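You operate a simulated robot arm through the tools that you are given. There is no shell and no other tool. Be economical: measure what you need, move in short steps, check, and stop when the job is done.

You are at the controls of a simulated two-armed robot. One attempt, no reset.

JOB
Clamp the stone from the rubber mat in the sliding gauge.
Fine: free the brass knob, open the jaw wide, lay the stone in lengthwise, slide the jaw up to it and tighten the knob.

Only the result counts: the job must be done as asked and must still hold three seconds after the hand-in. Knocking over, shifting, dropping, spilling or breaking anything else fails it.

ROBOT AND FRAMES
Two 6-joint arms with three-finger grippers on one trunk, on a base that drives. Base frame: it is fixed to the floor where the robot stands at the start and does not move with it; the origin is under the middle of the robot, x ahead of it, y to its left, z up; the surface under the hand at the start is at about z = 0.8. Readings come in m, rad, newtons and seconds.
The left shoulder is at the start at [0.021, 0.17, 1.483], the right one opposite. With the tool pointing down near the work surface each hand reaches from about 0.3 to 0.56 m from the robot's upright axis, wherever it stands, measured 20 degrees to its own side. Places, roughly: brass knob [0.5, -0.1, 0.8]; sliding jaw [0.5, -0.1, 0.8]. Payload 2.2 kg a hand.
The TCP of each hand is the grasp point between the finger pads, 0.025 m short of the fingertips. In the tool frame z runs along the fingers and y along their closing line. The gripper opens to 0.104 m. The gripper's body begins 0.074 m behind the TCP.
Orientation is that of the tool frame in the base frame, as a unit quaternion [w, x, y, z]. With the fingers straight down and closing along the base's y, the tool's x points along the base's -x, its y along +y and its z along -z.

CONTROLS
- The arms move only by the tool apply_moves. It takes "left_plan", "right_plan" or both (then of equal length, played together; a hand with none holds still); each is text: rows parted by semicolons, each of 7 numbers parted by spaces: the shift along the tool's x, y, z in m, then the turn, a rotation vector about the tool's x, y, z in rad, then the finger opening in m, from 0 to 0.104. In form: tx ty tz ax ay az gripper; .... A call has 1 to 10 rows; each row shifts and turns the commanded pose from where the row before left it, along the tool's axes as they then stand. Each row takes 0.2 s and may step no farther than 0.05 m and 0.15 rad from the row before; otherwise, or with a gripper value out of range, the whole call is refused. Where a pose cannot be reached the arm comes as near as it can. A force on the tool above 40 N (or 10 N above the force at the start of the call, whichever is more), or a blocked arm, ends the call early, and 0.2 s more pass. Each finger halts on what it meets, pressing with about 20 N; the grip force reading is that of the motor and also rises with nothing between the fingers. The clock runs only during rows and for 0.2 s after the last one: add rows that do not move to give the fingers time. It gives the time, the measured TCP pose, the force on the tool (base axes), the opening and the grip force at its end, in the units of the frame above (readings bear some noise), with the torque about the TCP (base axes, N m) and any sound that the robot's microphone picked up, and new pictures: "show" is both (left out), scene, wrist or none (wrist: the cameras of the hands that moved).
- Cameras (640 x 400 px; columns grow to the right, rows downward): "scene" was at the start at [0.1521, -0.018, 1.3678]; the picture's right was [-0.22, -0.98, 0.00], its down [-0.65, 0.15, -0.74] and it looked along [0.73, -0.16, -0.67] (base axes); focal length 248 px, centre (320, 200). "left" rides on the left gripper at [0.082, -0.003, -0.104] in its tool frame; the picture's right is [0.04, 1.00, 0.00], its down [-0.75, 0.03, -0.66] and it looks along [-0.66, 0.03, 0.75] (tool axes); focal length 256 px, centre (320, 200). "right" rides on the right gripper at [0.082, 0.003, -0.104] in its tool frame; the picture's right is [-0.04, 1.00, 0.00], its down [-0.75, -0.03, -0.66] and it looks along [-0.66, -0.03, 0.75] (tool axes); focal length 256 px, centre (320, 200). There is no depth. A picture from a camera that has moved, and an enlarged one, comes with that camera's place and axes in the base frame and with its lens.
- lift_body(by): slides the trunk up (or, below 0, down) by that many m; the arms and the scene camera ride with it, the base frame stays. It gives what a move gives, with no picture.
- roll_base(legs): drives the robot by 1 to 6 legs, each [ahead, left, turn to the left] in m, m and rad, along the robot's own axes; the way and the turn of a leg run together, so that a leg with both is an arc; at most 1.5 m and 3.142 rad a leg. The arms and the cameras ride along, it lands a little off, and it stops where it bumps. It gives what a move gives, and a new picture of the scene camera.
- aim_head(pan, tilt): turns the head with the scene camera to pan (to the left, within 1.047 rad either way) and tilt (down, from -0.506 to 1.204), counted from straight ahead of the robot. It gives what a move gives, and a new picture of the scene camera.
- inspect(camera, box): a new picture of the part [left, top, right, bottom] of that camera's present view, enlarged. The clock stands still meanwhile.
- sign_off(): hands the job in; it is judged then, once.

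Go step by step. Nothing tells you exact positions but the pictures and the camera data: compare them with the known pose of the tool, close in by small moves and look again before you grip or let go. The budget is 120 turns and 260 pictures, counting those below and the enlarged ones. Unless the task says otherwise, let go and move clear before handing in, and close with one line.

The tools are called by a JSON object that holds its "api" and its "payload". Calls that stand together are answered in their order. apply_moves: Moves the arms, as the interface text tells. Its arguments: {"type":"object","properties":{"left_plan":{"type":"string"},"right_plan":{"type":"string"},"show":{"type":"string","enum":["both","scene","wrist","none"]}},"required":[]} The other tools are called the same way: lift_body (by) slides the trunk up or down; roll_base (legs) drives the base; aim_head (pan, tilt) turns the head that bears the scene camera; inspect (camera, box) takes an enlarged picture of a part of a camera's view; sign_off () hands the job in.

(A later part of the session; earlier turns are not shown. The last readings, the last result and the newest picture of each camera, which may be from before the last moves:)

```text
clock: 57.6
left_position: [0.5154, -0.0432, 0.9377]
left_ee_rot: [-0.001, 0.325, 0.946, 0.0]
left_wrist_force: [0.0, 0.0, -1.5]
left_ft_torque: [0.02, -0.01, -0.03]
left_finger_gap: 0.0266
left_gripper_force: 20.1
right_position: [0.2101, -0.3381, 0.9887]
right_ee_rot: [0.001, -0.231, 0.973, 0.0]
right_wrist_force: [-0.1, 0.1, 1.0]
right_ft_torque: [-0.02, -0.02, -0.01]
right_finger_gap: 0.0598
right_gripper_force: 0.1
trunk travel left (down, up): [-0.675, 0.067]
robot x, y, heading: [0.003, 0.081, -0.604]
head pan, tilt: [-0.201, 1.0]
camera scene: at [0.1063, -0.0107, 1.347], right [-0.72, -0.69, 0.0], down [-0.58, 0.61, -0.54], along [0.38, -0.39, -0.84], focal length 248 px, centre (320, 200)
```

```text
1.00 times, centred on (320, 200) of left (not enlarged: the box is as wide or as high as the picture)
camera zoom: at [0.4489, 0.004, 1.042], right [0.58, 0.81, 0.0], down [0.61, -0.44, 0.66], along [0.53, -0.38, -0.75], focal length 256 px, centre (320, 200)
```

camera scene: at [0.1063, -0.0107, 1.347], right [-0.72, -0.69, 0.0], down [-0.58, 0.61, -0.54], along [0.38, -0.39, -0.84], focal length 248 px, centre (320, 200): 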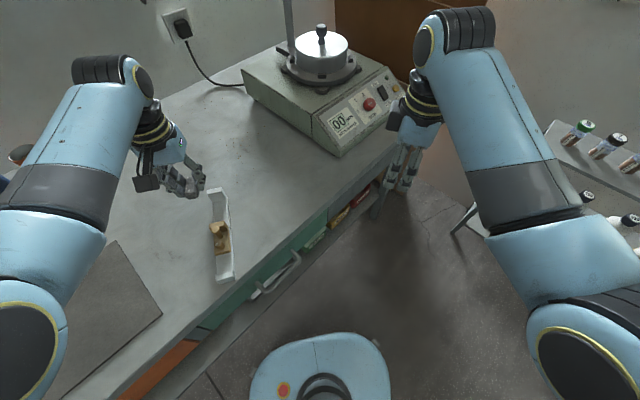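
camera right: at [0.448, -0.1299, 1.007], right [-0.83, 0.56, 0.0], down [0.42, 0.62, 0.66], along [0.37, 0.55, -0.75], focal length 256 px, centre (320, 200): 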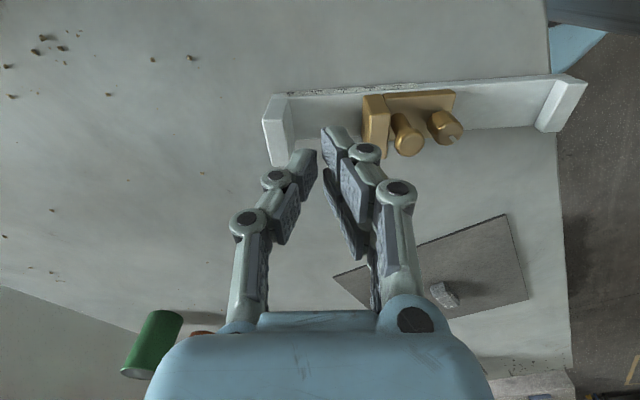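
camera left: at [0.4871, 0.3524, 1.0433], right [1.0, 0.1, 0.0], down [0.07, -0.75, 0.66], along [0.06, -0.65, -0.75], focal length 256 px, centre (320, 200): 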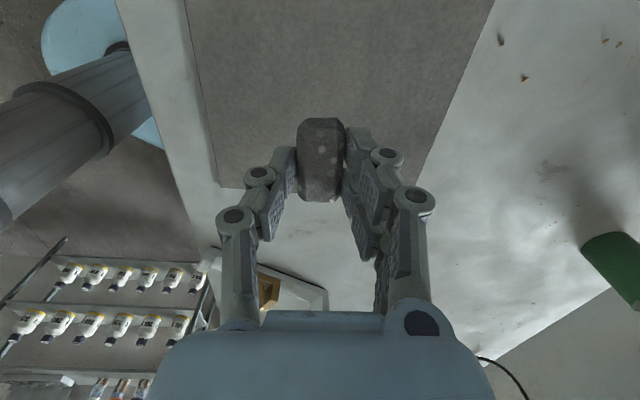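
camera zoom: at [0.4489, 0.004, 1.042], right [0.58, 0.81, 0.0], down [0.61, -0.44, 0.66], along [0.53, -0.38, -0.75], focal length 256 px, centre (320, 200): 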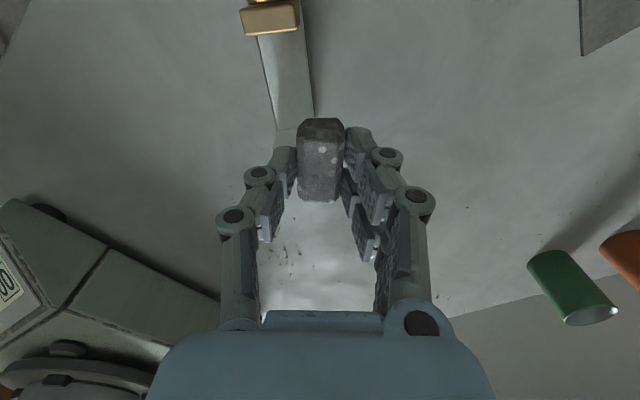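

The base turn worked and the stone hangs near the gauge. I'll measure the gauge now.

{"api": "inspect", "payload": {"camera": "scene", "box": [160, 170, 280, 290]}}

{"api": "inspect", "payload": {"camera": "left", "box": [200, 0, 400, 150]}}

```text
3.33 times, centred on (220, 230) of scene
camera zoom: at [0.1063, -0.0107, 1.347], right [-0.72, -0.69, 0.0], down [-0.58, 0.61, -0.54], along [0.38, -0.39, -0.84], focal length 827 px, centre (653, 100)
```

zoom: 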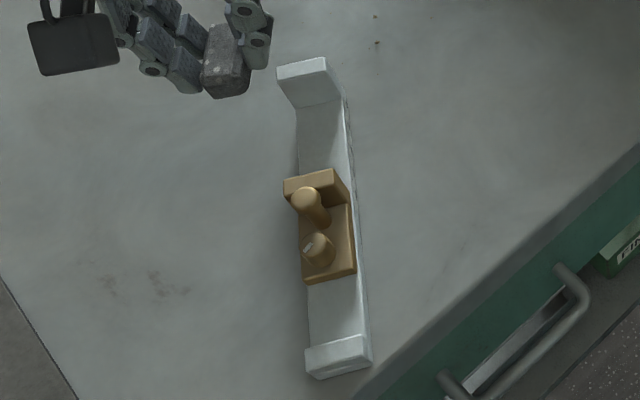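

```text
2.67 times, centred on (300, 75) of left
camera zoom: at [0.4489, 0.004, 1.042], right [0.58, 0.81, 0.0], down [0.61, -0.44, 0.66], along [0.53, -0.38, -0.75], focal length 683 px, centre (373, 533)
```

zoom: 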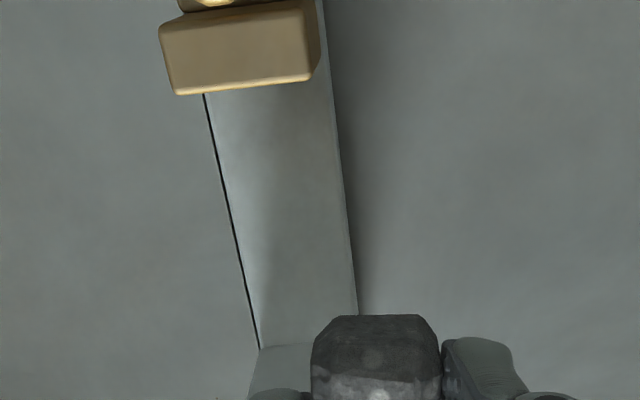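

The rail is at -28.8°, the stop's inner face at about (0.517, -0.094), and the gap about 83 mm. I'll align the hand over the rail and come part way down.

{"api": "apply_moves", "payload": {"left_plan": "0 0 0 0 0 -0.08 0.015; 0 0 0 0 0 -0.08 0.015; 0.0035 -0.0128 0 0 0 0 0.015; 0.0035 -0.0128 0 0 0 0 0.015; 0 0 0.03 0 0 0 0.015; 0 0 0.025 0 0 0 0.015; 0 0 0 0 0 0 0.015", "show": "none"}}

{"api": "inspect", "payload": {"camera": "left", "box": [200, 40, 440, 210]}}

{"api": "inspect", "payload": {"camera": "scene", "box": [160, 170, 280, 290]}}

```text
clock: 59.2
left_position: [0.4981, -0.062, 0.8841]
left_ee_rot: [0.001, 0.249, 0.969, 0.0]
left_wrist_force: [-1.0, 0.9, -0.3]
left_ft_torque: [-0.02, 0.03, 0.02]
left_finger_gap: 0.0265
left_gripper_force: 20.2
right_position: [0.2108, -0.3367, 0.9877]
right_ee_rot: [0.001, -0.231, 0.973, 0.0]
right_wrist_force: [0.1, 0.6, -0.2]
right_ft_torque: [0.01, -0.01, -0.01]
right_finger_gap: 0.0598
right_gripper_force: 0.0
trunk travel left (down, up): [-0.675, 0.067]
robot x, y, heading: [0.002, 0.0808, -0.601]
head pan, tilt: [-0.201, 1.0]
```

```text
2.35 times, centred on (320, 125) of left
camera zoom: at [0.4246, -0.0259, 0.9876], right [0.45, 0.9, 0.0], down [0.67, -0.34, 0.66], along [0.59, -0.29, -0.75], focal length 602 px, centre (320, 376)
```

zoom: 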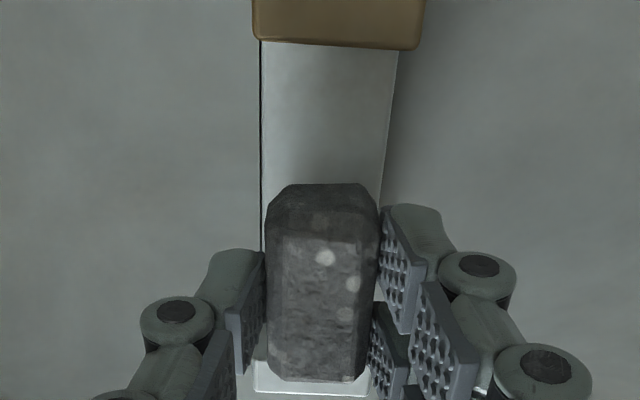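

```text
3.33 times, centred on (220, 230) of scene
camera zoom: at [0.1063, -0.0104, 1.3471], right [-0.72, -0.69, 0.0], down [-0.58, 0.61, -0.54], along [0.38, -0.39, -0.84], focal length 827 px, centre (653, 100)
```

zoom: 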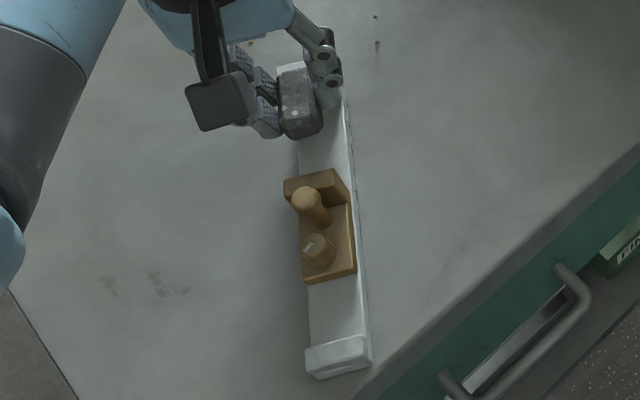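

The stone is aligned over the rail with about 8 mm clearance to the stop. I'll lower it gently.

{"api": "apply_moves", "payload": {"left_plan": "0 0 0.01 0 0 0 0.015; 0 0 0.01 0 0 0 0.015; 0 0 0.007 0 0 0 0.015; 0 0 0.003 0 0 0 0.015; 0 0 0 0 0 0 0.015", "show": "none"}}

{"api": "inspect", "payload": {"camera": "left", "box": [200, 40, 440, 210]}}

{"api": "inspect", "payload": {"camera": "scene", "box": [190, 170, 270, 240]}}

```text
clock: 60.4
left_position: [0.4962, -0.0638, 0.8527]
left_ee_rot: [0.0, 0.249, 0.969, 0.0]
left_wrist_force: [0.4, 0.6, -0.4]
left_ft_torque: [-0.03, -0.03, -0.03]
left_finger_gap: 0.0262
left_gripper_force: 19.4
right_position: [0.2106, -0.3375, 0.9884]
right_ee_rot: [0.001, -0.23, 0.973, 0.0]
right_wrist_force: [-0.1, 1.1, -0.8]
right_ft_torque: [0.0, 0.03, -0.02]
right_finger_gap: 0.0598
right_gripper_force: 0.1
trunk travel left (down, up): [-0.675, 0.067]
robot x, y, heading: [-0.0027, 0.0755, -0.605]
head pan, tilt: [-0.201, 1.0]
```

```text
2.35 times, centred on (320, 125) of left
camera zoom: at [0.4243, -0.0262, 0.9565], right [0.45, 0.9, 0.0], down [0.67, -0.34, 0.66], along [0.59, -0.29, -0.75], focal length 602 px, centre (320, 376)
```

zoom: 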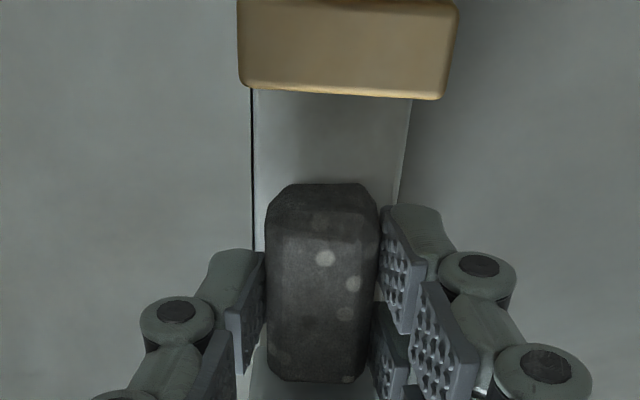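

```text
5.71 times, centred on (230, 205) of scene
camera zoom: at [0.1064, -0.0105, 1.3471], right [-0.72, -0.69, 0.0], down [-0.58, 0.61, -0.54], along [0.38, -0.39, -0.84], focal length 1418 px, centre (834, 171)
```

zoom: 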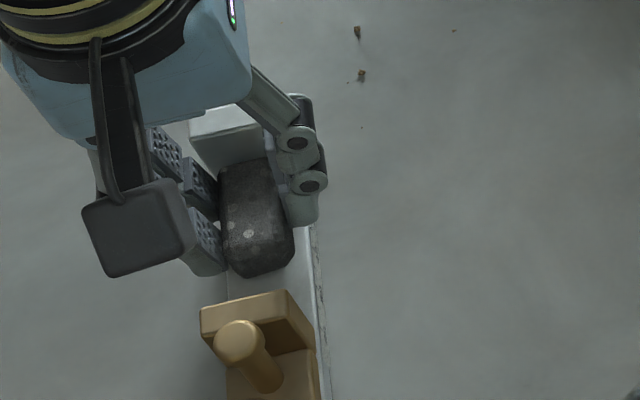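

{"api": "apply_moves", "payload": {"left_plan": "0 0 0.0015 0 0 0 0.015; 0 0 0.0015 0 0 0 0.015; 0 0 0 0 0 0 0.015", "show": "none"}}

{"api": "apply_moves", "payload": {"left_plan": "0 0 0.0015 0 0 0 0.015; 0 0 0.001 0 0 0 0.015; 0 0 0 0 0 0 0.015", "show": "none"}}

```text
clock: 61.2
left_position: [0.4974, -0.0621, 0.8493]
left_ee_rot: [0.001, 0.249, 0.969, 0.0]
left_wrist_force: [0.5, -0.3, 0.0]
left_ft_torque: [0.0, 0.03, -0.01]
left_finger_gap: 0.0263
left_gripper_force: 19.8
right_position: [0.2108, -0.3371, 0.9883]
right_ee_rot: [0.001, -0.231, 0.973, 0.0]
right_wrist_force: [0.1, 0.7, -0.8]
right_ft_torque: [0.0, 0.02, -0.04]
right_finger_gap: 0.06
right_gripper_force: 0.0
trunk travel left (down, up): [-0.675, 0.067]
robot x, y, heading: [-0.0002, 0.0817, -0.606]
head pan, tilt: [-0.201, 1.0]
```

```text
clock: 62.0
left_position: [0.4971, -0.0629, 0.8481]
left_ee_rot: [0.003, 0.249, 0.969, -0.001]
left_wrist_force: [2.3, 0.7, 15.3]
left_ft_torque: [0.01, -0.02, -0.01]
left_finger_gap: 0.0264
left_gripper_force: 19.9
right_position: [0.2111, -0.3383, 0.9879]
right_ee_rot: [0.001, -0.23, 0.973, 0.001]
right_wrist_force: [0.0, -0.1, -0.8]
right_ft_torque: [-0.02, -0.01, -0.01]
right_finger_gap: 0.0601
right_gripper_force: 0.1
trunk travel left (down, up): [-0.675, 0.067]
robot x, y, heading: [0.0035, 0.0793, -0.606]
head pan, tilt: [-0.201, 1.0]
```

The stone touches the rail (15 N). I'll ease off 1 mm, open and rise.

{"api": "apply_moves", "payload": {"left_plan": "0 0 -0.001 0 0 0 0.015; 0 0 0 0 0 0 0.03; 0 0 0 0 0 0 0.045; 0 0 0 0 0 0 0.055; 0 0 -0.02 0 0 0 0.055; 0 0 -0.03 0 0 0 0.055; 0 0 -0.03 0 0 0 0.055", "show": "none"}}

{"api": "inspect", "payload": {"camera": "left", "box": [200, 0, 440, 210]}}

{"api": "inspect", "payload": {"camera": "scene", "box": [180, 170, 280, 290]}}

```text
clock: 63.6
left_position: [0.4963, -0.0621, 0.9279]
left_ee_rot: [0.0, 0.249, 0.968, 0.002]
left_wrist_force: [-0.4, -0.5, 0.3]
left_ft_torque: [-0.02, -0.04, -0.04]
left_finger_gap: 0.055
left_gripper_force: 0.0
right_position: [0.2114, -0.3382, 0.9883]
right_ee_rot: [0.001, -0.23, 0.973, 0.0]
right_wrist_force: [-0.1, 0.3, 0.1]
right_ft_torque: [-0.03, 0.02, 0.01]
right_finger_gap: 0.0597
right_gripper_force: 0.1
trunk travel left (down, up): [-0.675, 0.067]
robot x, y, heading: [0.0028, 0.0787, -0.603]
head pan, tilt: [-0.201, 1.0]
```

```text
1.90 times, centred on (320, 105) of left
camera zoom: at [0.4243, -0.0255, 1.0315], right [0.45, 0.9, 0.0], down [0.68, -0.34, 0.66], along [0.59, -0.29, -0.75], focal length 488 px, centre (320, 381)
```

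zoom: 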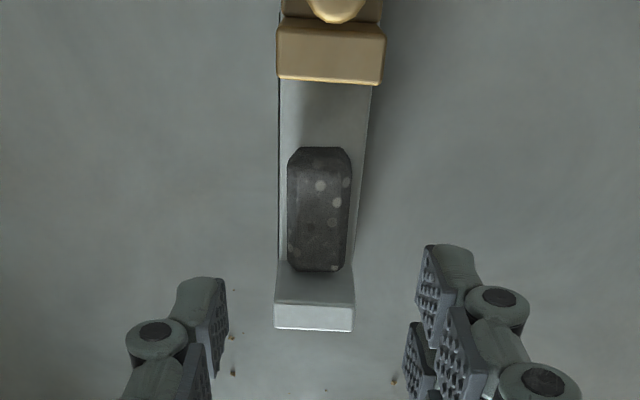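

```text
3.33 times, centred on (230, 230) of scene
camera zoom: at [0.1062, -0.0105, 1.3471], right [-0.72, -0.69, 0.0], down [-0.58, 0.61, -0.54], along [0.38, -0.39, -0.84], focal length 827 px, centre (620, 100)
```

zoom: 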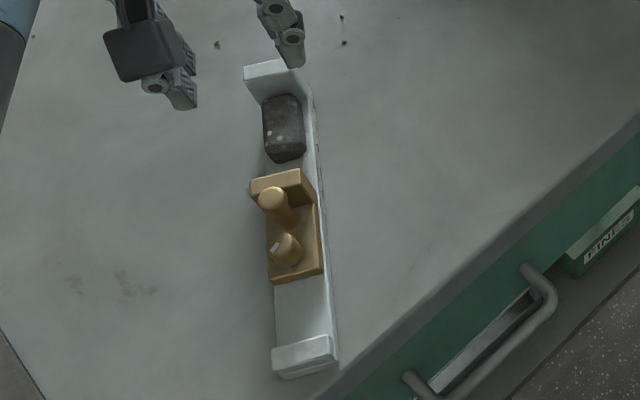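

The stone lies well in the gauge. Next I'll take the left hand over the knob at about (0.404, -0.011), turned 24° counter-clockwise so I can push first and then tighten.

{"api": "apply_moves", "payload": {"left_plan": "0.035 0 0 0 0 0 0.05; 0.035 0 0 0 0 0 0.045; 0.035 0 0 0 0 0 0.042; 0 0 0 0 0 -0.14 0.042; 0 0 0 0 0 -0.14 0.042; 0 0 0.02 0 0 -0.14 0.042; 0 0 0.015 0 0 0 0.042; 0 0 0 0 0 0 0.042", "show": "none"}}

{"api": "inspect", "payload": {"camera": "left", "box": [200, 60, 440, 210]}}

```text
clock: 65.4
left_position: [0.4187, 0.006, 0.8908]
left_ee_rot: [0.012, 0.04, 0.999, 0.015]
left_wrist_force: [0.1, -0.6, 2.3]
left_ft_torque: [-0.08, -0.03, -0.01]
left_finger_gap: 0.0423
left_gripper_force: 0.0
right_position: [0.2105, -0.3379, 0.9878]
right_ee_rot: [0.001, -0.231, 0.973, 0.001]
right_wrist_force: [0.3, 0.6, 0.8]
right_ft_torque: [0.03, -0.02, 0.0]
right_finger_gap: 0.0603
right_gripper_force: 0.1
trunk travel left (down, up): [-0.675, 0.067]
robot x, y, heading: [0.0036, 0.0778, -0.603]
head pan, tilt: [-0.201, 1.0]
```

```text
2.67 times, centred on (320, 135) of left
camera zoom: at [0.3347, 0.0065, 0.993], right [0.04, 1.0, 0.03], down [0.74, -0.05, 0.67], along [0.67, 0.0, -0.74], focal length 683 px, centre (320, 373)
```

zoom: 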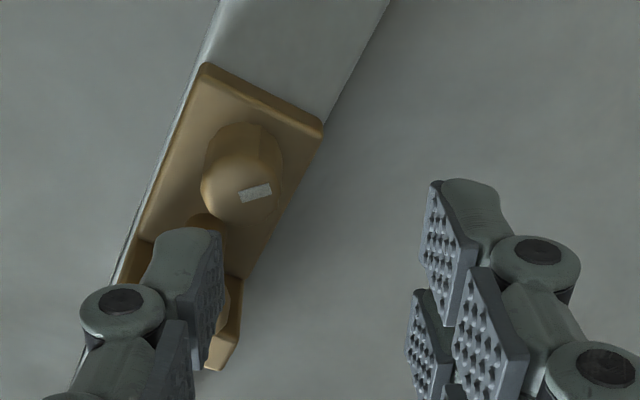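

The left arm can't reach this pose properly because the wrist is near its limit, and a finger is close to the ball. I'll raise it straight up, return to the earlier base position and use the right arm for the knob.

{"api": "apply_moves", "payload": {"left_plan": "0 0 -0.02 0 0 0 0.05; 0 0 -0.04 0 0 0 0.06; 0 0 -0.04 0 0 0 0.07; 0 0 -0.04 0 0 0 0.07", "show": "scene"}}

{"api": "inspect", "payload": {"camera": "scene", "box": [180, 170, 280, 290]}}

```text
clock: 66.5
left_position: [0.437, 0.049, 1.0199]
left_ee_rot: [0.031, 0.036, 0.997, 0.064]
left_wrist_force: [-0.5, 0.0, 0.5]
left_ft_torque: [0.02, -0.01, 0.0]
left_finger_gap: 0.0699
left_gripper_force: 0.2
right_position: [0.212, -0.3377, 0.9872]
right_ee_rot: [0.001, -0.232, 0.973, 0.001]
right_wrist_force: [-0.3, -0.4, 0.0]
right_ft_torque: [-0.01, 0.0, 0.02]
right_finger_gap: 0.0601
right_gripper_force: 0.0
trunk travel left (down, up): [-0.675, 0.067]
robot x, y, heading: [0.0014, 0.0778, -0.595]
head pan, tilt: [-0.201, 1.0]
stopped in row 4 (left hand): the arm was blocked; the commanded pose is now the measured one
camera scene: at [0.1067, -0.0105, 1.347], right [-0.72, -0.69, 0.0], down [-0.58, 0.61, -0.54], along [0.37, -0.39, -0.84], focal length 248 px, centre (320, 200)
```

scene: 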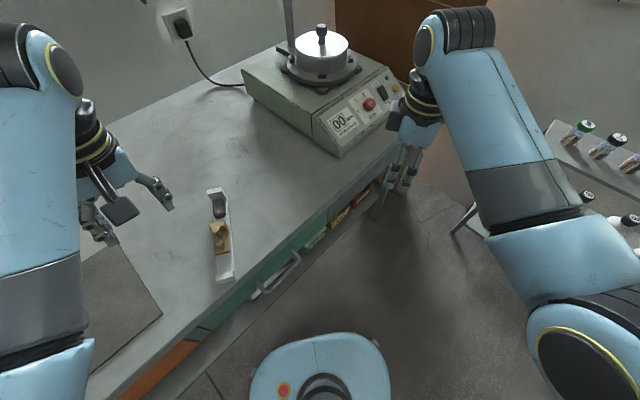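

```text
3.33 times, centred on (230, 230) of scene
camera zoom: at [0.1067, -0.0105, 1.347], right [-0.72, -0.69, 0.0], down [-0.58, 0.61, -0.54], along [0.37, -0.39, -0.84], focal length 827 px, centre (620, 100)
```

zoom: 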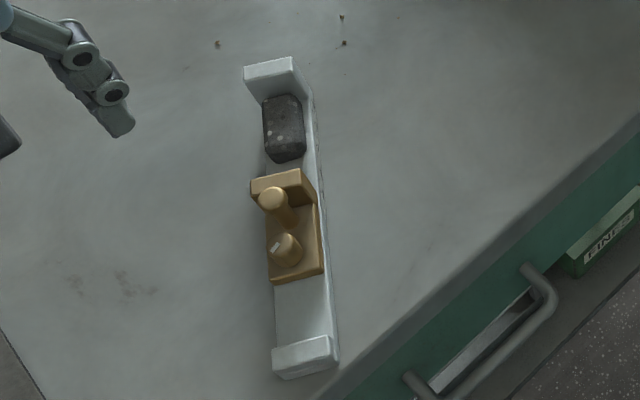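

The gauge is undisturbed. I'll turn back and roll left to the position where the right arm worked the knob well.

{"api": "roll_base", "payload": {"legs": [[0, 0, 0.597], [0, 0.09, 0]]}}

{"api": "inspect", "payload": {"camera": "scene", "box": [310, 130, 430, 260]}}

```text
clock: 69.2
left_position: [0.3797, 0.3887, 1.0212]
left_ee_rot: [0.01, -0.258, 0.964, 0.07]
left_wrist_force: [-0.1, -0.4, 0.1]
left_ft_torque: [-0.05, 0.0, 0.02]
left_finger_gap: 0.0703
left_gripper_force: 0.0
right_position: [0.4091, -0.0558, 0.988]
right_ee_rot: [0.0, -0.505, 0.863, -0.001]
right_wrist_force: [-0.2, 1.5, -0.4]
right_ft_torque: [-0.04, -0.01, 0.01]
right_finger_gap: 0.06
right_gripper_force: 0.1
trunk travel left (down, up): [-0.675, 0.067]
robot x, y, heading: [0.0023, 0.1697, -0.006]
head pan, tilt: [-0.201, 1.0]
camera scene: at [0.1393, 0.1572, 1.3471], right [-0.21, -0.98, 0.0], down [-0.82, 0.17, -0.54], along [0.53, -0.11, -0.84], focal length 248 px, centre (320, 200)
```

scene: 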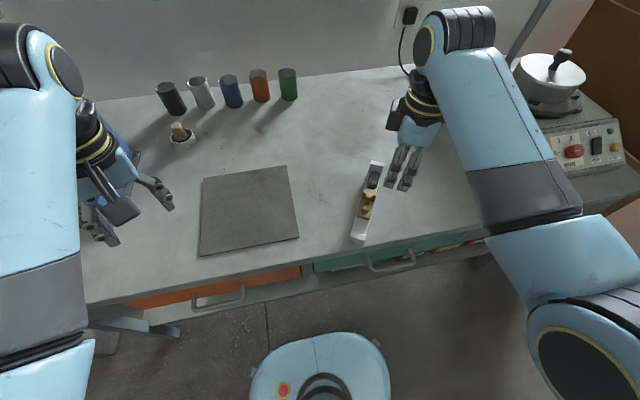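

```text
3.08 times, centred on (370, 195) of scene
camera zoom: at [0.1393, 0.1572, 1.3471], right [-0.21, -0.98, 0.0], down [-0.82, 0.17, -0.54], along [0.53, -0.11, -0.84], focal length 764 px, centre (166, 215)
```

zoom: 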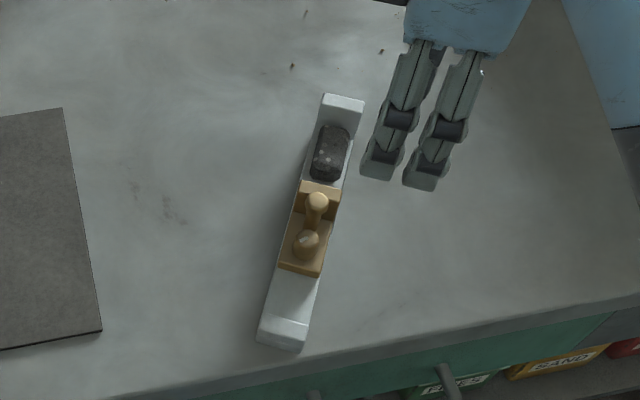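

I'll position the right hand over the knob and turn it to the start yaw.

{"api": "apply_moves", "payload": {"right_plan": "-0.0182 0.0131 0 0 0 0 0.05; -0.0182 0.0131 0 0 0 0 0.042; 0 0 0 0 0 0.1434 0.042; 0 0 0 0 0 0.1434 0.042; 0 0 0 0 0 0.1434 0.042; 0 0 0 0 0 0.1434 0.042; 0 0 0 0 0 0.1434 0.042; 0 0 0 0 0 0.1434 0.042; 0 0 0 0 0 0.1434 0.042; 0 0 0 0 0 0.1434 0.042", "show": "none"}}

{"api": "apply_moves", "payload": {"right_plan": "0 0 0.045 0 0 0 0.042; 0 0 0.04 0 0 0 0.042; 0 0 0 0 0 0 0.042", "show": "none"}}

{"api": "inspect", "payload": {"camera": "right", "box": [200, 60, 440, 210]}}

```text
clock: 71.5
left_position: [0.3789, 0.3902, 1.0208]
left_ee_rot: [0.01, -0.257, 0.964, 0.07]
left_wrist_force: [0.3, -0.4, -0.9]
left_ft_torque: [-0.01, 0.01, -0.02]
left_finger_gap: 0.0699
left_gripper_force: 0.1
right_position: [0.4038, -0.0193, 0.9885]
right_ee_rot: [0.002, 0.046, 0.999, -0.005]
right_wrist_force: [0.6, -0.1, -0.7]
right_ft_torque: [0.0, 0.03, 0.01]
right_finger_gap: 0.0418
right_gripper_force: 0.0
trunk travel left (down, up): [-0.675, 0.067]
robot x, y, heading: [0.0029, 0.1689, -0.008]
head pan, tilt: [-0.201, 1.0]
```

```text
clock: 72.2
left_position: [0.3792, 0.3888, 1.02]
left_ee_rot: [0.01, -0.258, 0.964, 0.07]
left_wrist_force: [0.1, 0.7, -0.9]
left_ft_torque: [-0.01, -0.03, 0.02]
left_finger_gap: 0.07
left_gripper_force: 0.0
right_position: [0.4018, -0.0116, 0.9016]
right_ee_rot: [0.0, 0.044, 0.999, 0.001]
right_wrist_force: [0.1, -0.4, -0.1]
right_ft_torque: [0.01, -0.03, 0.01]
right_finger_gap: 0.042
right_gripper_force: 0.0
trunk travel left (down, up): [-0.675, 0.067]
robot x, y, heading: [0.002, 0.1711, -0.015]
head pan, tilt: [-0.201, 1.0]
```

```text
2.67 times, centred on (320, 135) of right
camera zoom: at [0.3206, -0.002, 1.004], right [0.13, 0.99, 0.0], down [0.75, -0.1, 0.66], along [0.65, -0.08, -0.75], focal length 683 px, centre (320, 373)
```

zoom: 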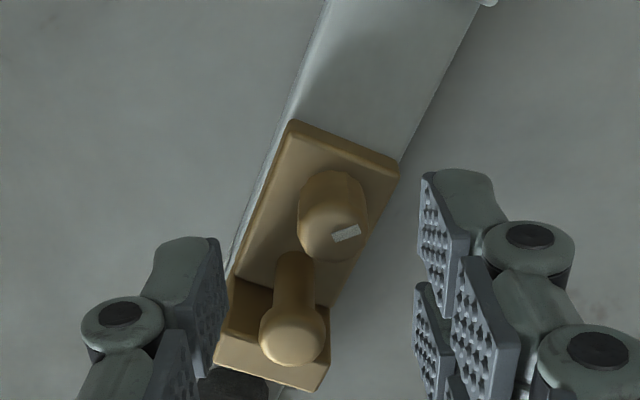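

The knob is at (0.4075, -0.010). I'll correct, descend and grip.

{"api": "apply_moves", "payload": {"right_plan": "-0.0058 0.002 0 0 0 0 0.042; 0 0 0.02 0 0 0 0.042; 0 0 0.02 0 0 0 0.042; 0 0 0.008 0 0 0 0.042; 0 0 0 0 0 0 0.01; 0 0 0 0 0 0 0.01; 0 0 0 0 0 0 0.01", "show": "none"}}

{"api": "inspect", "payload": {"camera": "right", "box": [200, 60, 440, 210]}}

{"api": "inspect", "payload": {"camera": "scene", "box": [330, 140, 420, 255]}}

```text
clock: 73.8
left_position: [0.3791, 0.3898, 1.0197]
left_ee_rot: [0.009, -0.257, 0.964, 0.07]
left_wrist_force: [-1.1, -0.6, 0.4]
left_ft_torque: [0.0, -0.03, -0.01]
left_finger_gap: 0.0699
left_gripper_force: 0.0
right_position: [0.4096, -0.0114, 0.8563]
right_ee_rot: [0.0, 0.044, 0.999, 0.001]
right_wrist_force: [0.5, 0.6, 0.1]
right_ft_torque: [-0.04, -0.17, 0.01]
right_finger_gap: 0.0173
right_gripper_force: 19.9
trunk travel left (down, up): [-0.675, 0.067]
robot x, y, heading: [0.0005, 0.1718, -0.009]
head pan, tilt: [-0.201, 1.0]
```

```text
2.67 times, centred on (320, 135) of right
camera zoom: at [0.3289, -0.0013, 0.9582], right [0.13, 0.99, 0.0], down [0.75, -0.1, 0.66], along [0.65, -0.08, -0.75], focal length 683 px, centre (320, 373)
```

zoom: 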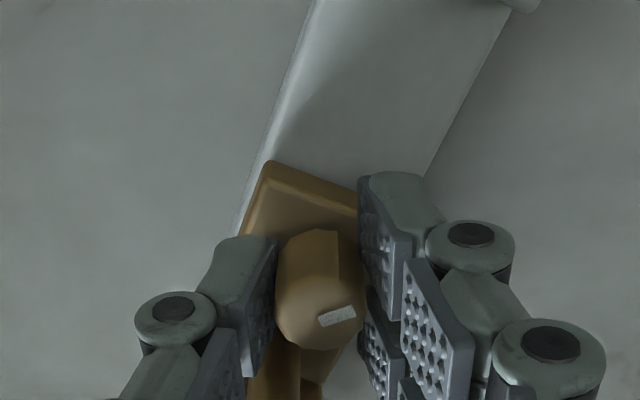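

```text
3.48 times, centred on (375, 198) of scene
camera zoom: at [0.1395, 0.156, 1.347], right [-0.21, -0.98, 0.0], down [-0.82, 0.18, -0.54], along [0.53, -0.11, -0.84], focal length 863 px, centre (129, 209)
```

zoom: 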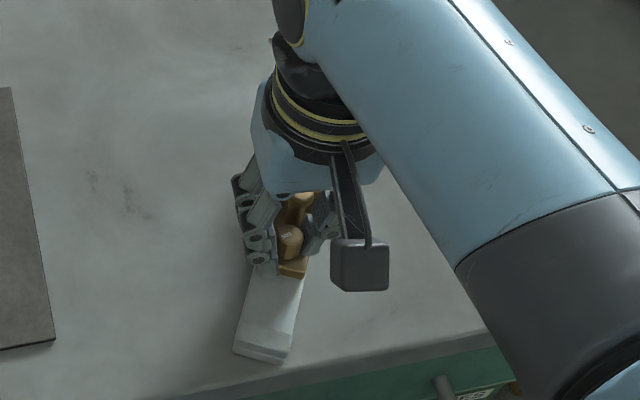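

Gripped. I'll push the slider along the rail toward the stone, 30 mm first.

{"api": "apply_moves", "payload": {"right_plan": "-0.00458 -0.00201 0 0 0 0 0.01; -0.00458 -0.00201 0 0 0 0 0.01; -0.00458 -0.00201 0 0 0 0 0.01; -0.00458 -0.00201 0 0 0 0 0.01; -0.00458 -0.00201 0 0 0 0 0.01; -0.00458 -0.00201 0 0 0 0 0.01; 0 0 0 0 0 0 0.01", "show": "none"}}

{"api": "inspect", "payload": {"camera": "scene", "box": [330, 140, 420, 255]}}

{"api": "inspect", "payload": {"camera": "right", "box": [160, 0, 480, 200]}}

```text
clock: 75.5
left_position: [0.38, 0.3896, 1.02]
left_ee_rot: [0.01, -0.257, 0.964, 0.071]
left_wrist_force: [-0.5, 0.6, -0.2]
left_ft_torque: [0.02, 0.0, -0.04]
left_finger_gap: 0.0702
left_gripper_force: 0.1
right_position: [0.4358, -0.026, 0.8552]
right_ee_rot: [0.0, 0.044, 0.999, 0.001]
right_wrist_force: [-0.6, 1.1, 0.2]
right_ft_torque: [-0.02, 0.15, 0.0]
right_finger_gap: 0.0174
right_gripper_force: 19.9
trunk travel left (down, up): [-0.675, 0.067]
robot x, y, heading: [0.005, 0.17, -0.009]
head pan, tilt: [-0.201, 1.0]
```

```text
3.48 times, centred on (375, 198) of scene
camera zoom: at [0.1394, 0.1558, 1.347], right [-0.21, -0.98, 0.0], down [-0.82, 0.18, -0.54], along [0.53, -0.11, -0.84], focal length 863 px, centre (129, 209)
```

zoom: 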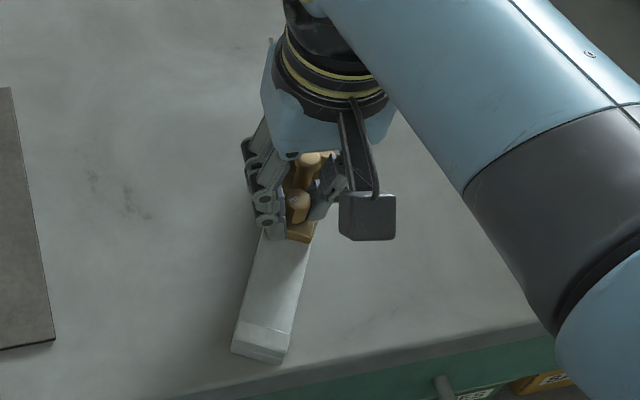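

```text
2.00 times, centred on (320, 100) of right
camera zoom: at [0.3553, -0.0154, 0.9582], right [0.13, 0.99, 0.0], down [0.75, -0.1, 0.66], along [0.65, -0.08, -0.75], focal length 512 px, centre (320, 400)
```

zoom: 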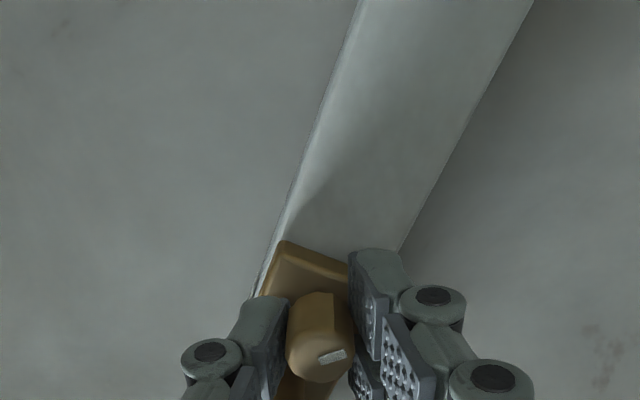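

The slider slides freely and the rail stays put. I'll keep pushing until the stone seats against the stop.

{"api": "apply_moves", "payload": {"right_plan": "-0.00275 -0.0012 0 0 0 0 0.01; -0.00275 -0.0012 0 0 0 0 0.01; -0.00275 -0.0012 0 0 0 0 0.01; 0 0 0 0 0 0 0.01", "show": "none"}}

{"api": "inspect", "payload": {"camera": "scene", "box": [330, 140, 420, 255]}}

```text
clock: 76.5
left_position: [0.3806, 0.3892, 1.0208]
left_ee_rot: [0.01, -0.257, 0.964, 0.071]
left_wrist_force: [0.8, -0.6, -0.4]
left_ft_torque: [0.03, 0.0, 0.01]
left_finger_gap: 0.0699
left_gripper_force: 0.1
right_position: [0.4436, -0.0308, 0.8557]
right_ee_rot: [0.0, 0.046, 0.999, 0.002]
right_wrist_force: [-0.9, 0.2, 0.1]
right_ft_torque: [0.02, 0.04, 0.01]
right_finger_gap: 0.0173
right_gripper_force: 20.2
trunk travel left (down, up): [-0.675, 0.067]
robot x, y, heading: [0.0001, 0.1729, -0.007]
head pan, tilt: [-0.201, 1.0]
```

```text
3.48 times, centred on (375, 198) of scene
camera zoom: at [0.1393, 0.1559, 1.347], right [-0.21, -0.98, 0.0], down [-0.82, 0.18, -0.54], along [0.53, -0.11, -0.84], focal length 863 px, centre (129, 209)
```

zoom: 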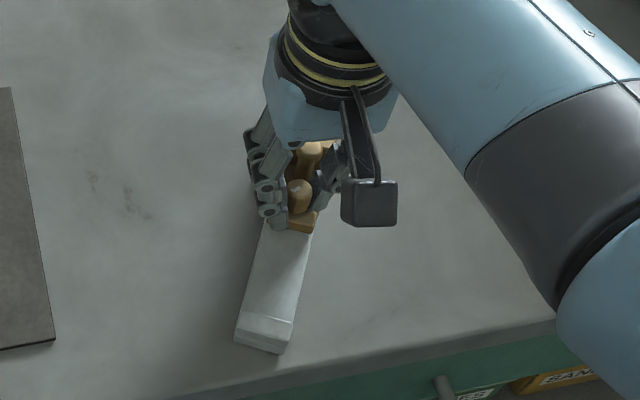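

The rail is now moving along, meaning jaw, stone and stop are in contact. I'll push a bit more to make sure, then begin tightening clockwise with the same grip.

{"api": "apply_moves", "payload": {"right_plan": "-0.00275 -0.0012 0 0 0 0 0.01; -0.00275 -0.0012 0 0 0 0 0.01; 0 0 0 0 0 0.14 0.01; 0 0 0 0 0 0.14 0.01; 0 0 0 0 0 0.14 0.01; 0 0 0 0 0 0 0.01", "show": "none"}}

{"api": "inspect", "payload": {"camera": "scene", "box": [330, 140, 420, 255]}}

{"api": "inspect", "payload": {"camera": "right", "box": [160, 10, 480, 210]}}

```text
clock: 77.8
left_position: [0.3797, 0.3889, 1.0213]
left_ee_rot: [0.01, -0.256, 0.964, 0.07]
left_wrist_force: [0.9, 0.0, -0.1]
left_ft_torque: [-0.02, 0.02, -0.01]
left_finger_gap: 0.0698
left_gripper_force: 0.1
right_position: [0.4488, -0.0319, 0.8545]
right_ee_rot: [0.0, 0.252, 0.968, 0.001]
right_wrist_force: [-1.2, -2.6, 1.6]
right_ft_torque: [-0.1, -0.03, 0.05]
right_finger_gap: 0.0175
right_gripper_force: 20.0
trunk travel left (down, up): [-0.675, 0.067]
robot x, y, heading: [0.0025, 0.1706, -0.001]
head pan, tilt: [-0.201, 1.0]
```

```text
3.48 times, centred on (375, 198) of scene
camera zoom: at [0.1392, 0.1557, 1.3471], right [-0.21, -0.98, 0.0], down [-0.82, 0.18, -0.54], along [0.53, -0.11, -0.84], focal length 863 px, centre (129, 209)
```

zoom: 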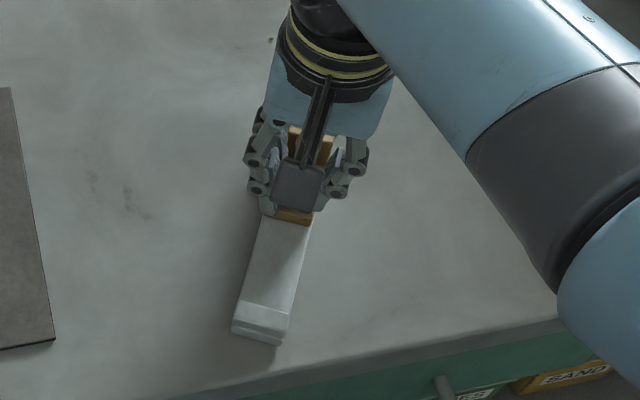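

```text
2.00 times, centred on (320, 110) of right
camera zoom: at [0.3795, 0.0104, 0.9579], right [0.52, 0.85, 0.0], down [0.64, -0.4, 0.66], along [0.56, -0.34, -0.75], focal length 512 px, centre (320, 380)
```

zoom: 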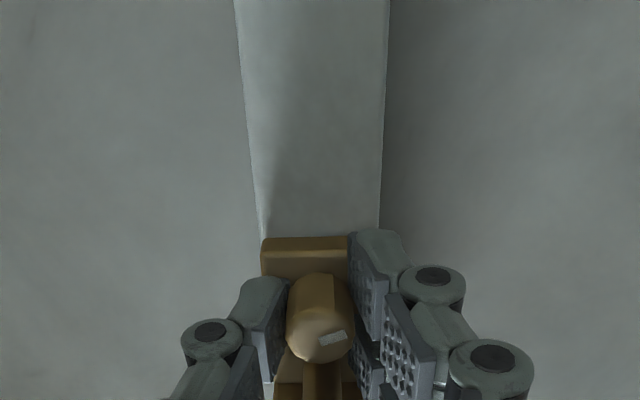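

The knob followed 24° clockwise. I'll continue turning as far as the ball allows.

{"api": "apply_moves", "payload": {"right_plan": "0 0 0 0 0 0.14 0.01; 0 0 0 0 0 0.14 0.01; 0 0 0 0 0 0.14 0.01; 0 0 0 0 0 0.14 0.01; 0 0 0 0 0 0.14 0.01; 0 0 0 0 0 0 0.01", "show": "none"}}

{"api": "inspect", "payload": {"camera": "scene", "box": [330, 140, 420, 255]}}

{"api": "inspect", "payload": {"camera": "right", "box": [160, 10, 480, 210]}}

```text
clock: 79.2
left_position: [0.3793, 0.3891, 1.0201]
left_ee_rot: [0.01, -0.258, 0.963, 0.071]
left_wrist_force: [-0.1, 0.1, -0.2]
left_ft_torque: [-0.03, 0.02, -0.03]
left_finger_gap: 0.0698
left_gripper_force: 0.1
right_position: [0.4492, -0.0322, 0.855]
right_ee_rot: [-0.001, 0.569, 0.823, 0.001]
right_wrist_force: [1.2, 0.2, 0.3]
right_ft_torque: [-0.04, -0.16, 0.39]
right_finger_gap: 0.0176
right_gripper_force: 20.3
trunk travel left (down, up): [-0.675, 0.067]
robot x, y, heading: [-0.0021, 0.1689, -0.007]
head pan, tilt: [-0.201, 1.0]
```

```text
3.48 times, centred on (375, 198) of scene
camera zoom: at [0.1394, 0.156, 1.3471], right [-0.21, -0.98, 0.0], down [-0.82, 0.18, -0.54], along [0.53, -0.11, -0.84], focal length 863 px, centre (129, 209)
```

zoom: 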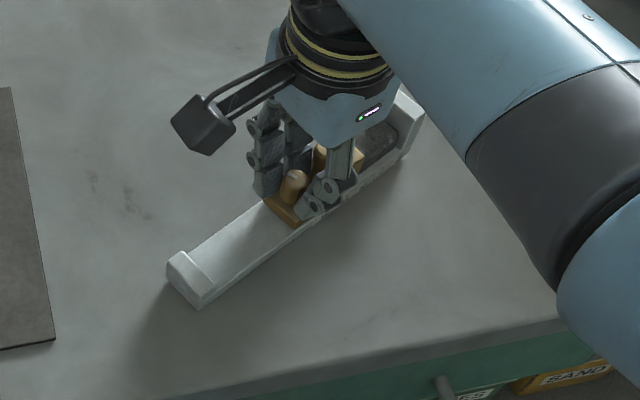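

```text
2.00 times, centred on (320, 110) of right
camera zoom: at [0.4239, 0.0453, 0.9579], right [0.95, 0.32, 0.0], down [0.24, -0.72, 0.66], along [0.21, -0.62, -0.76], focal length 512 px, centre (320, 380)
```

zoom: 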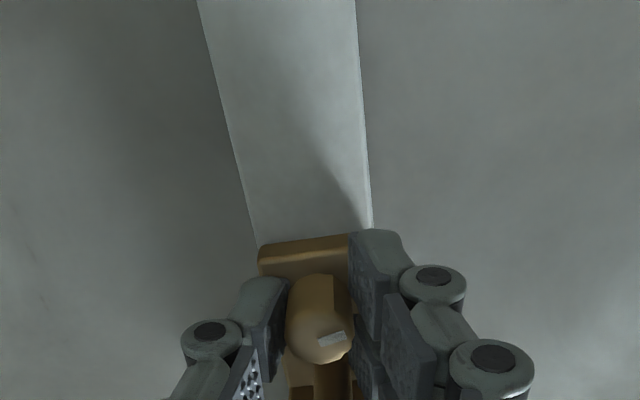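

The whole gauge turned with the knob over that last stretch, since the rail is light. I'll press down through the grip to load the rail onto the table, then turn again.

{"api": "apply_moves", "payload": {"right_plan": "0 0 0.001 0 0 0 0.01; 0 0 0.001 0 0 0 0.01; 0 0 0.001 0 0 0 0.01; 0 0 0 0 0 0 0.01", "show": "none"}}

{"api": "inspect", "payload": {"camera": "right", "box": [240, 90, 400, 210]}}

```text
clock: 80.2
left_position: [0.3789, 0.3901, 1.0218]
left_ee_rot: [0.011, -0.257, 0.964, 0.069]
left_wrist_force: [0.7, -0.4, -0.4]
left_ft_torque: [-0.03, -0.01, -0.01]
left_finger_gap: 0.0701
left_gripper_force: 0.1
right_position: [0.4486, -0.0318, 0.8533]
right_ee_rot: [-0.001, 0.568, 0.823, 0.001]
right_wrist_force: [-3.3, 4.3, 11.6]
right_ft_torque: [0.13, 0.02, 0.34]
right_finger_gap: 0.0167
right_gripper_force: 19.8
trunk travel left (down, up): [-0.675, 0.067]
robot x, y, heading: [0.0021, 0.1725, -0.01]
head pan, tilt: [-0.201, 1.0]
```

```text
3.33 times, centred on (320, 150) of right
camera zoom: at [0.4234, 0.0457, 0.9557], right [0.95, 0.32, 0.0], down [0.24, -0.72, 0.66], along [0.21, -0.62, -0.76], focal length 853 px, centre (320, 367)
```

zoom: 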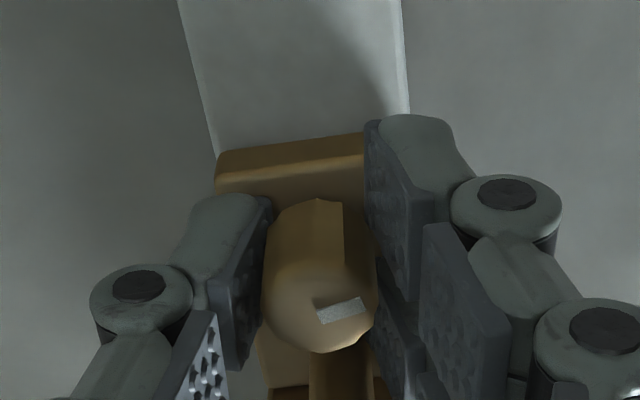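

Pressing gives 12 N, with 0.35 Nm already stored in the twist. I'll turn 16° further and see.

{"api": "apply_moves", "payload": {"right_plan": "0 0 0.0005 0 0 0.07 0.01; 0 0 0.0005 0 0 0.07 0.01; 0 0 0 0 0 0.07 0.01; 0 0 0 0 0 0.07 0.01; 0 0 0 0 0 0 0.01", "show": "none"}}

{"api": "inspect", "payload": {"camera": "right", "box": [240, 90, 400, 210]}}

{"api": "inspect", "payload": {"camera": "scene", "box": [330, 140, 420, 255]}}

```text
clock: 81.5
left_position: [0.3781, 0.3905, 1.0204]
left_ee_rot: [0.011, -0.258, 0.964, 0.071]
left_wrist_force: [-0.1, 0.2, -0.5]
left_ft_torque: [0.0, 0.02, -0.01]
left_finger_gap: 0.07
left_gripper_force: 0.1
right_position: [0.4497, -0.0317, 0.8529]
right_ee_rot: [0.0, 0.678, 0.735, 0.001]
right_wrist_force: [2.8, 7.7, 18.5]
right_ft_torque: [-0.14, -0.17, 0.58]
right_finger_gap: 0.022
right_gripper_force: 20.2
trunk travel left (down, up): [-0.675, 0.067]
robot x, y, heading: [0.0043, 0.1665, -0.01]
head pan, tilt: [-0.201, 1.0]
```

```text
3.33 times, centred on (320, 150) of right
camera zoom: at [0.446, 0.0503, 0.9556], right [1.0, 0.04, 0.0], down [0.03, -0.75, 0.66], along [0.03, -0.66, -0.75], focal length 853 px, centre (320, 367)
```

zoom: 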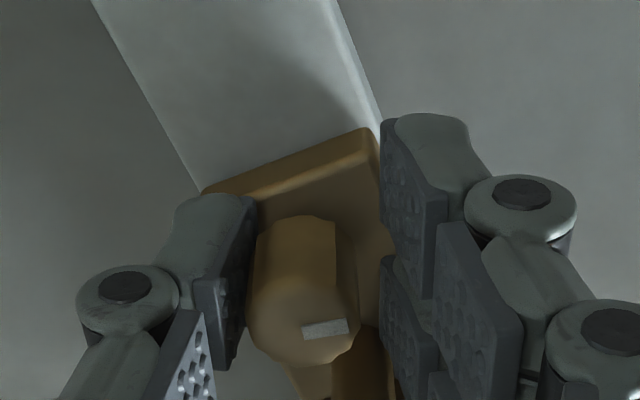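

```text
3.48 times, centred on (375, 198) of scene
camera zoom: at [0.1383, 0.1574, 1.3473], right [-0.21, -0.98, 0.0], down [-0.82, 0.17, -0.54], along [0.53, -0.11, -0.84], focal length 863 px, centre (129, 209)
```

zoom: 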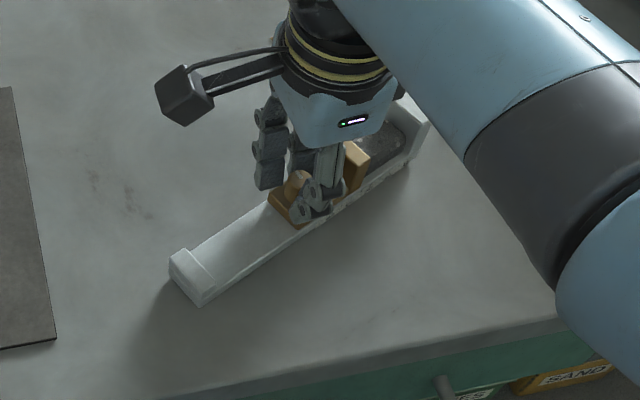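

With pressing, the knob turned about 20–25° more while the rail stayed put, but the fingers have spread a bit. I'll open, lift slightly, rewind and check centring before the final turn.

{"api": "apply_moves", "payload": {"right_plan": "0 0 -0.001 0 0 0 0.03; 0 0 -0.002 0 0 0 0.034; 0 0 0 0 0 -0.14 0.034; 0 0 0 0 0 -0.14 0.034; 0 0 0 0 0 -0.14 0.034; 0 0 0 0 0 -0.14 0.034; 0 0 0 0 0 -0.14 0.034; 0 0 0 0 0 0 0.034", "show": "none"}}

{"api": "inspect", "payload": {"camera": "right", "box": [200, 60, 440, 210]}}

{"api": "inspect", "payload": {"camera": "scene", "box": [330, 140, 420, 255]}}

```text
clock: 83.2
left_position: [0.3788, 0.3883, 1.0202]
left_ee_rot: [0.01, -0.258, 0.964, 0.069]
left_wrist_force: [-0.5, 1.1, -0.3]
left_ft_torque: [0.02, 0.01, 0.0]
left_finger_gap: 0.0698
left_gripper_force: 0.1
right_position: [0.4503, -0.0334, 0.853]
right_ee_rot: [0.0, 0.384, 0.923, 0.001]
right_wrist_force: [-0.5, 0.9, -0.3]
right_ft_torque: [-0.01, 0.03, 0.0]
right_finger_gap: 0.0342
right_gripper_force: 0.0
trunk travel left (down, up): [-0.675, 0.067]
robot x, y, heading: [0.003, 0.1696, -0.015]
head pan, tilt: [-0.201, 1.0]
```

```text
2.67 times, centred on (320, 135) of right
camera zoom: at [0.394, 0.0272, 0.9572], right [0.74, 0.68, 0.0], down [0.51, -0.56, 0.66], along [0.44, -0.48, -0.76], focal length 683 px, centre (320, 373)
```

zoom: 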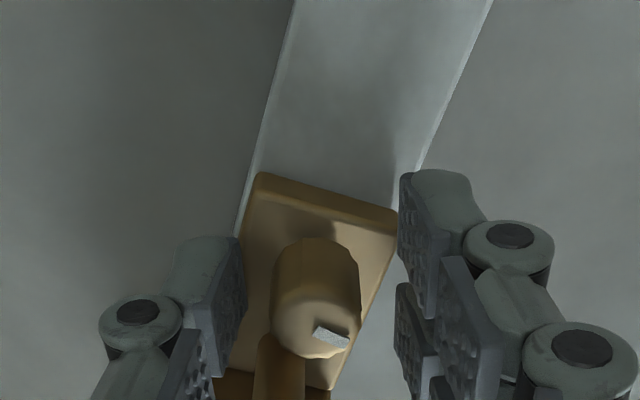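

```text
3.48 times, centred on (375, 198) of scene
camera zoom: at [0.1393, 0.1559, 1.3471], right [-0.21, -0.98, 0.0], down [-0.82, 0.18, -0.54], along [0.53, -0.11, -0.84], focal length 863 px, centre (129, 209)
```

zoom: 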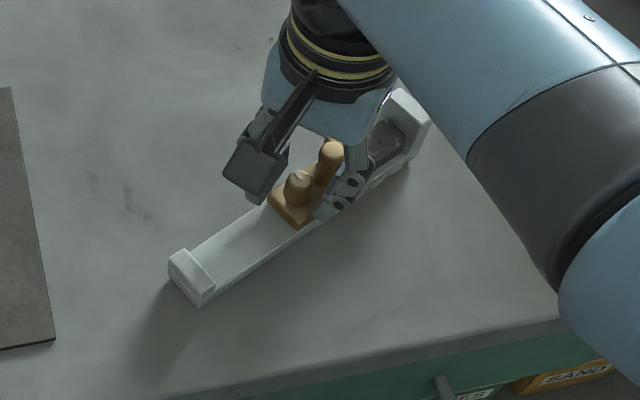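

The knob is now about 20° short of its original tight angle. I'll grip, press down and turn 34° more.

{"api": "apply_moves", "payload": {"right_plan": "0 0 0 0 0 0 0.01; 0 0 0 0 0 0 0.01; 0 0 0.0015 0 0 0 0.01; 0 0 0.0015 0 0 0.1 0.01; 0 0 0 0 0 0.1 0.01; 0 0 0 0 0 0.1 0.01; 0 0 0 0 0 0.1 0.01; 0 0 0 0 0 0.1 0.01; 0 0 0 0 0 0.1 0.01; 0 0 0 0 0 0 0.01", "show": "none"}}

{"api": "inspect", "payload": {"camera": "right", "box": [200, 60, 440, 210]}}

{"api": "inspect", "payload": {"camera": "scene", "box": [330, 140, 420, 255]}}

```text
clock: 85.5
left_position: [0.3776, 0.3896, 1.0217]
left_ee_rot: [0.01, -0.257, 0.964, 0.07]
left_wrist_force: [0.4, 0.1, 0.1]
left_ft_torque: [0.0, 0.03, -0.03]
left_finger_gap: 0.07
left_gripper_force: 0.2
right_position: [0.4487, -0.0311, 0.8525]
right_ee_rot: [0.002, 0.64, 0.768, 0.002]
right_wrist_force: [-1.6, -2.3, 21.2]
right_ft_torque: [-0.18, -0.02, 0.51]
right_finger_gap: 0.0195
right_gripper_force: 20.1
trunk travel left (down, up): [-0.675, 0.067]
robot x, y, heading: [-0.0011, 0.171, -0.007]
head pan, tilt: [-0.201, 1.0]
```

```text
2.67 times, centred on (320, 135) of right
camera zoom: at [0.4379, 0.0495, 0.9556], right [0.99, 0.14, 0.0], down [0.1, -0.75, 0.66], along [0.1, -0.65, -0.76], focal length 683 px, centre (320, 373)
```

zoom: 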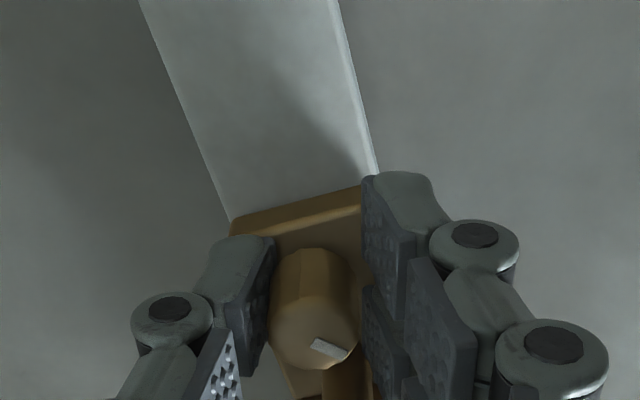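

```text
3.48 times, centred on (375, 198) of scene
camera zoom: at [0.1378, 0.1565, 1.3473], right [-0.21, -0.98, 0.0], down [-0.82, 0.17, -0.54], along [0.53, -0.11, -0.84], focal length 863 px, centre (129, 209)
```

zoom: 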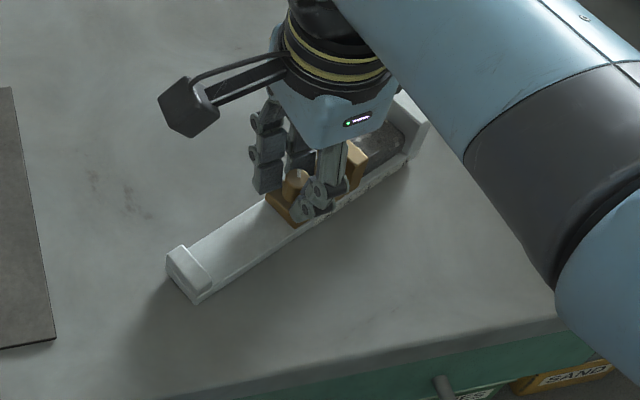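

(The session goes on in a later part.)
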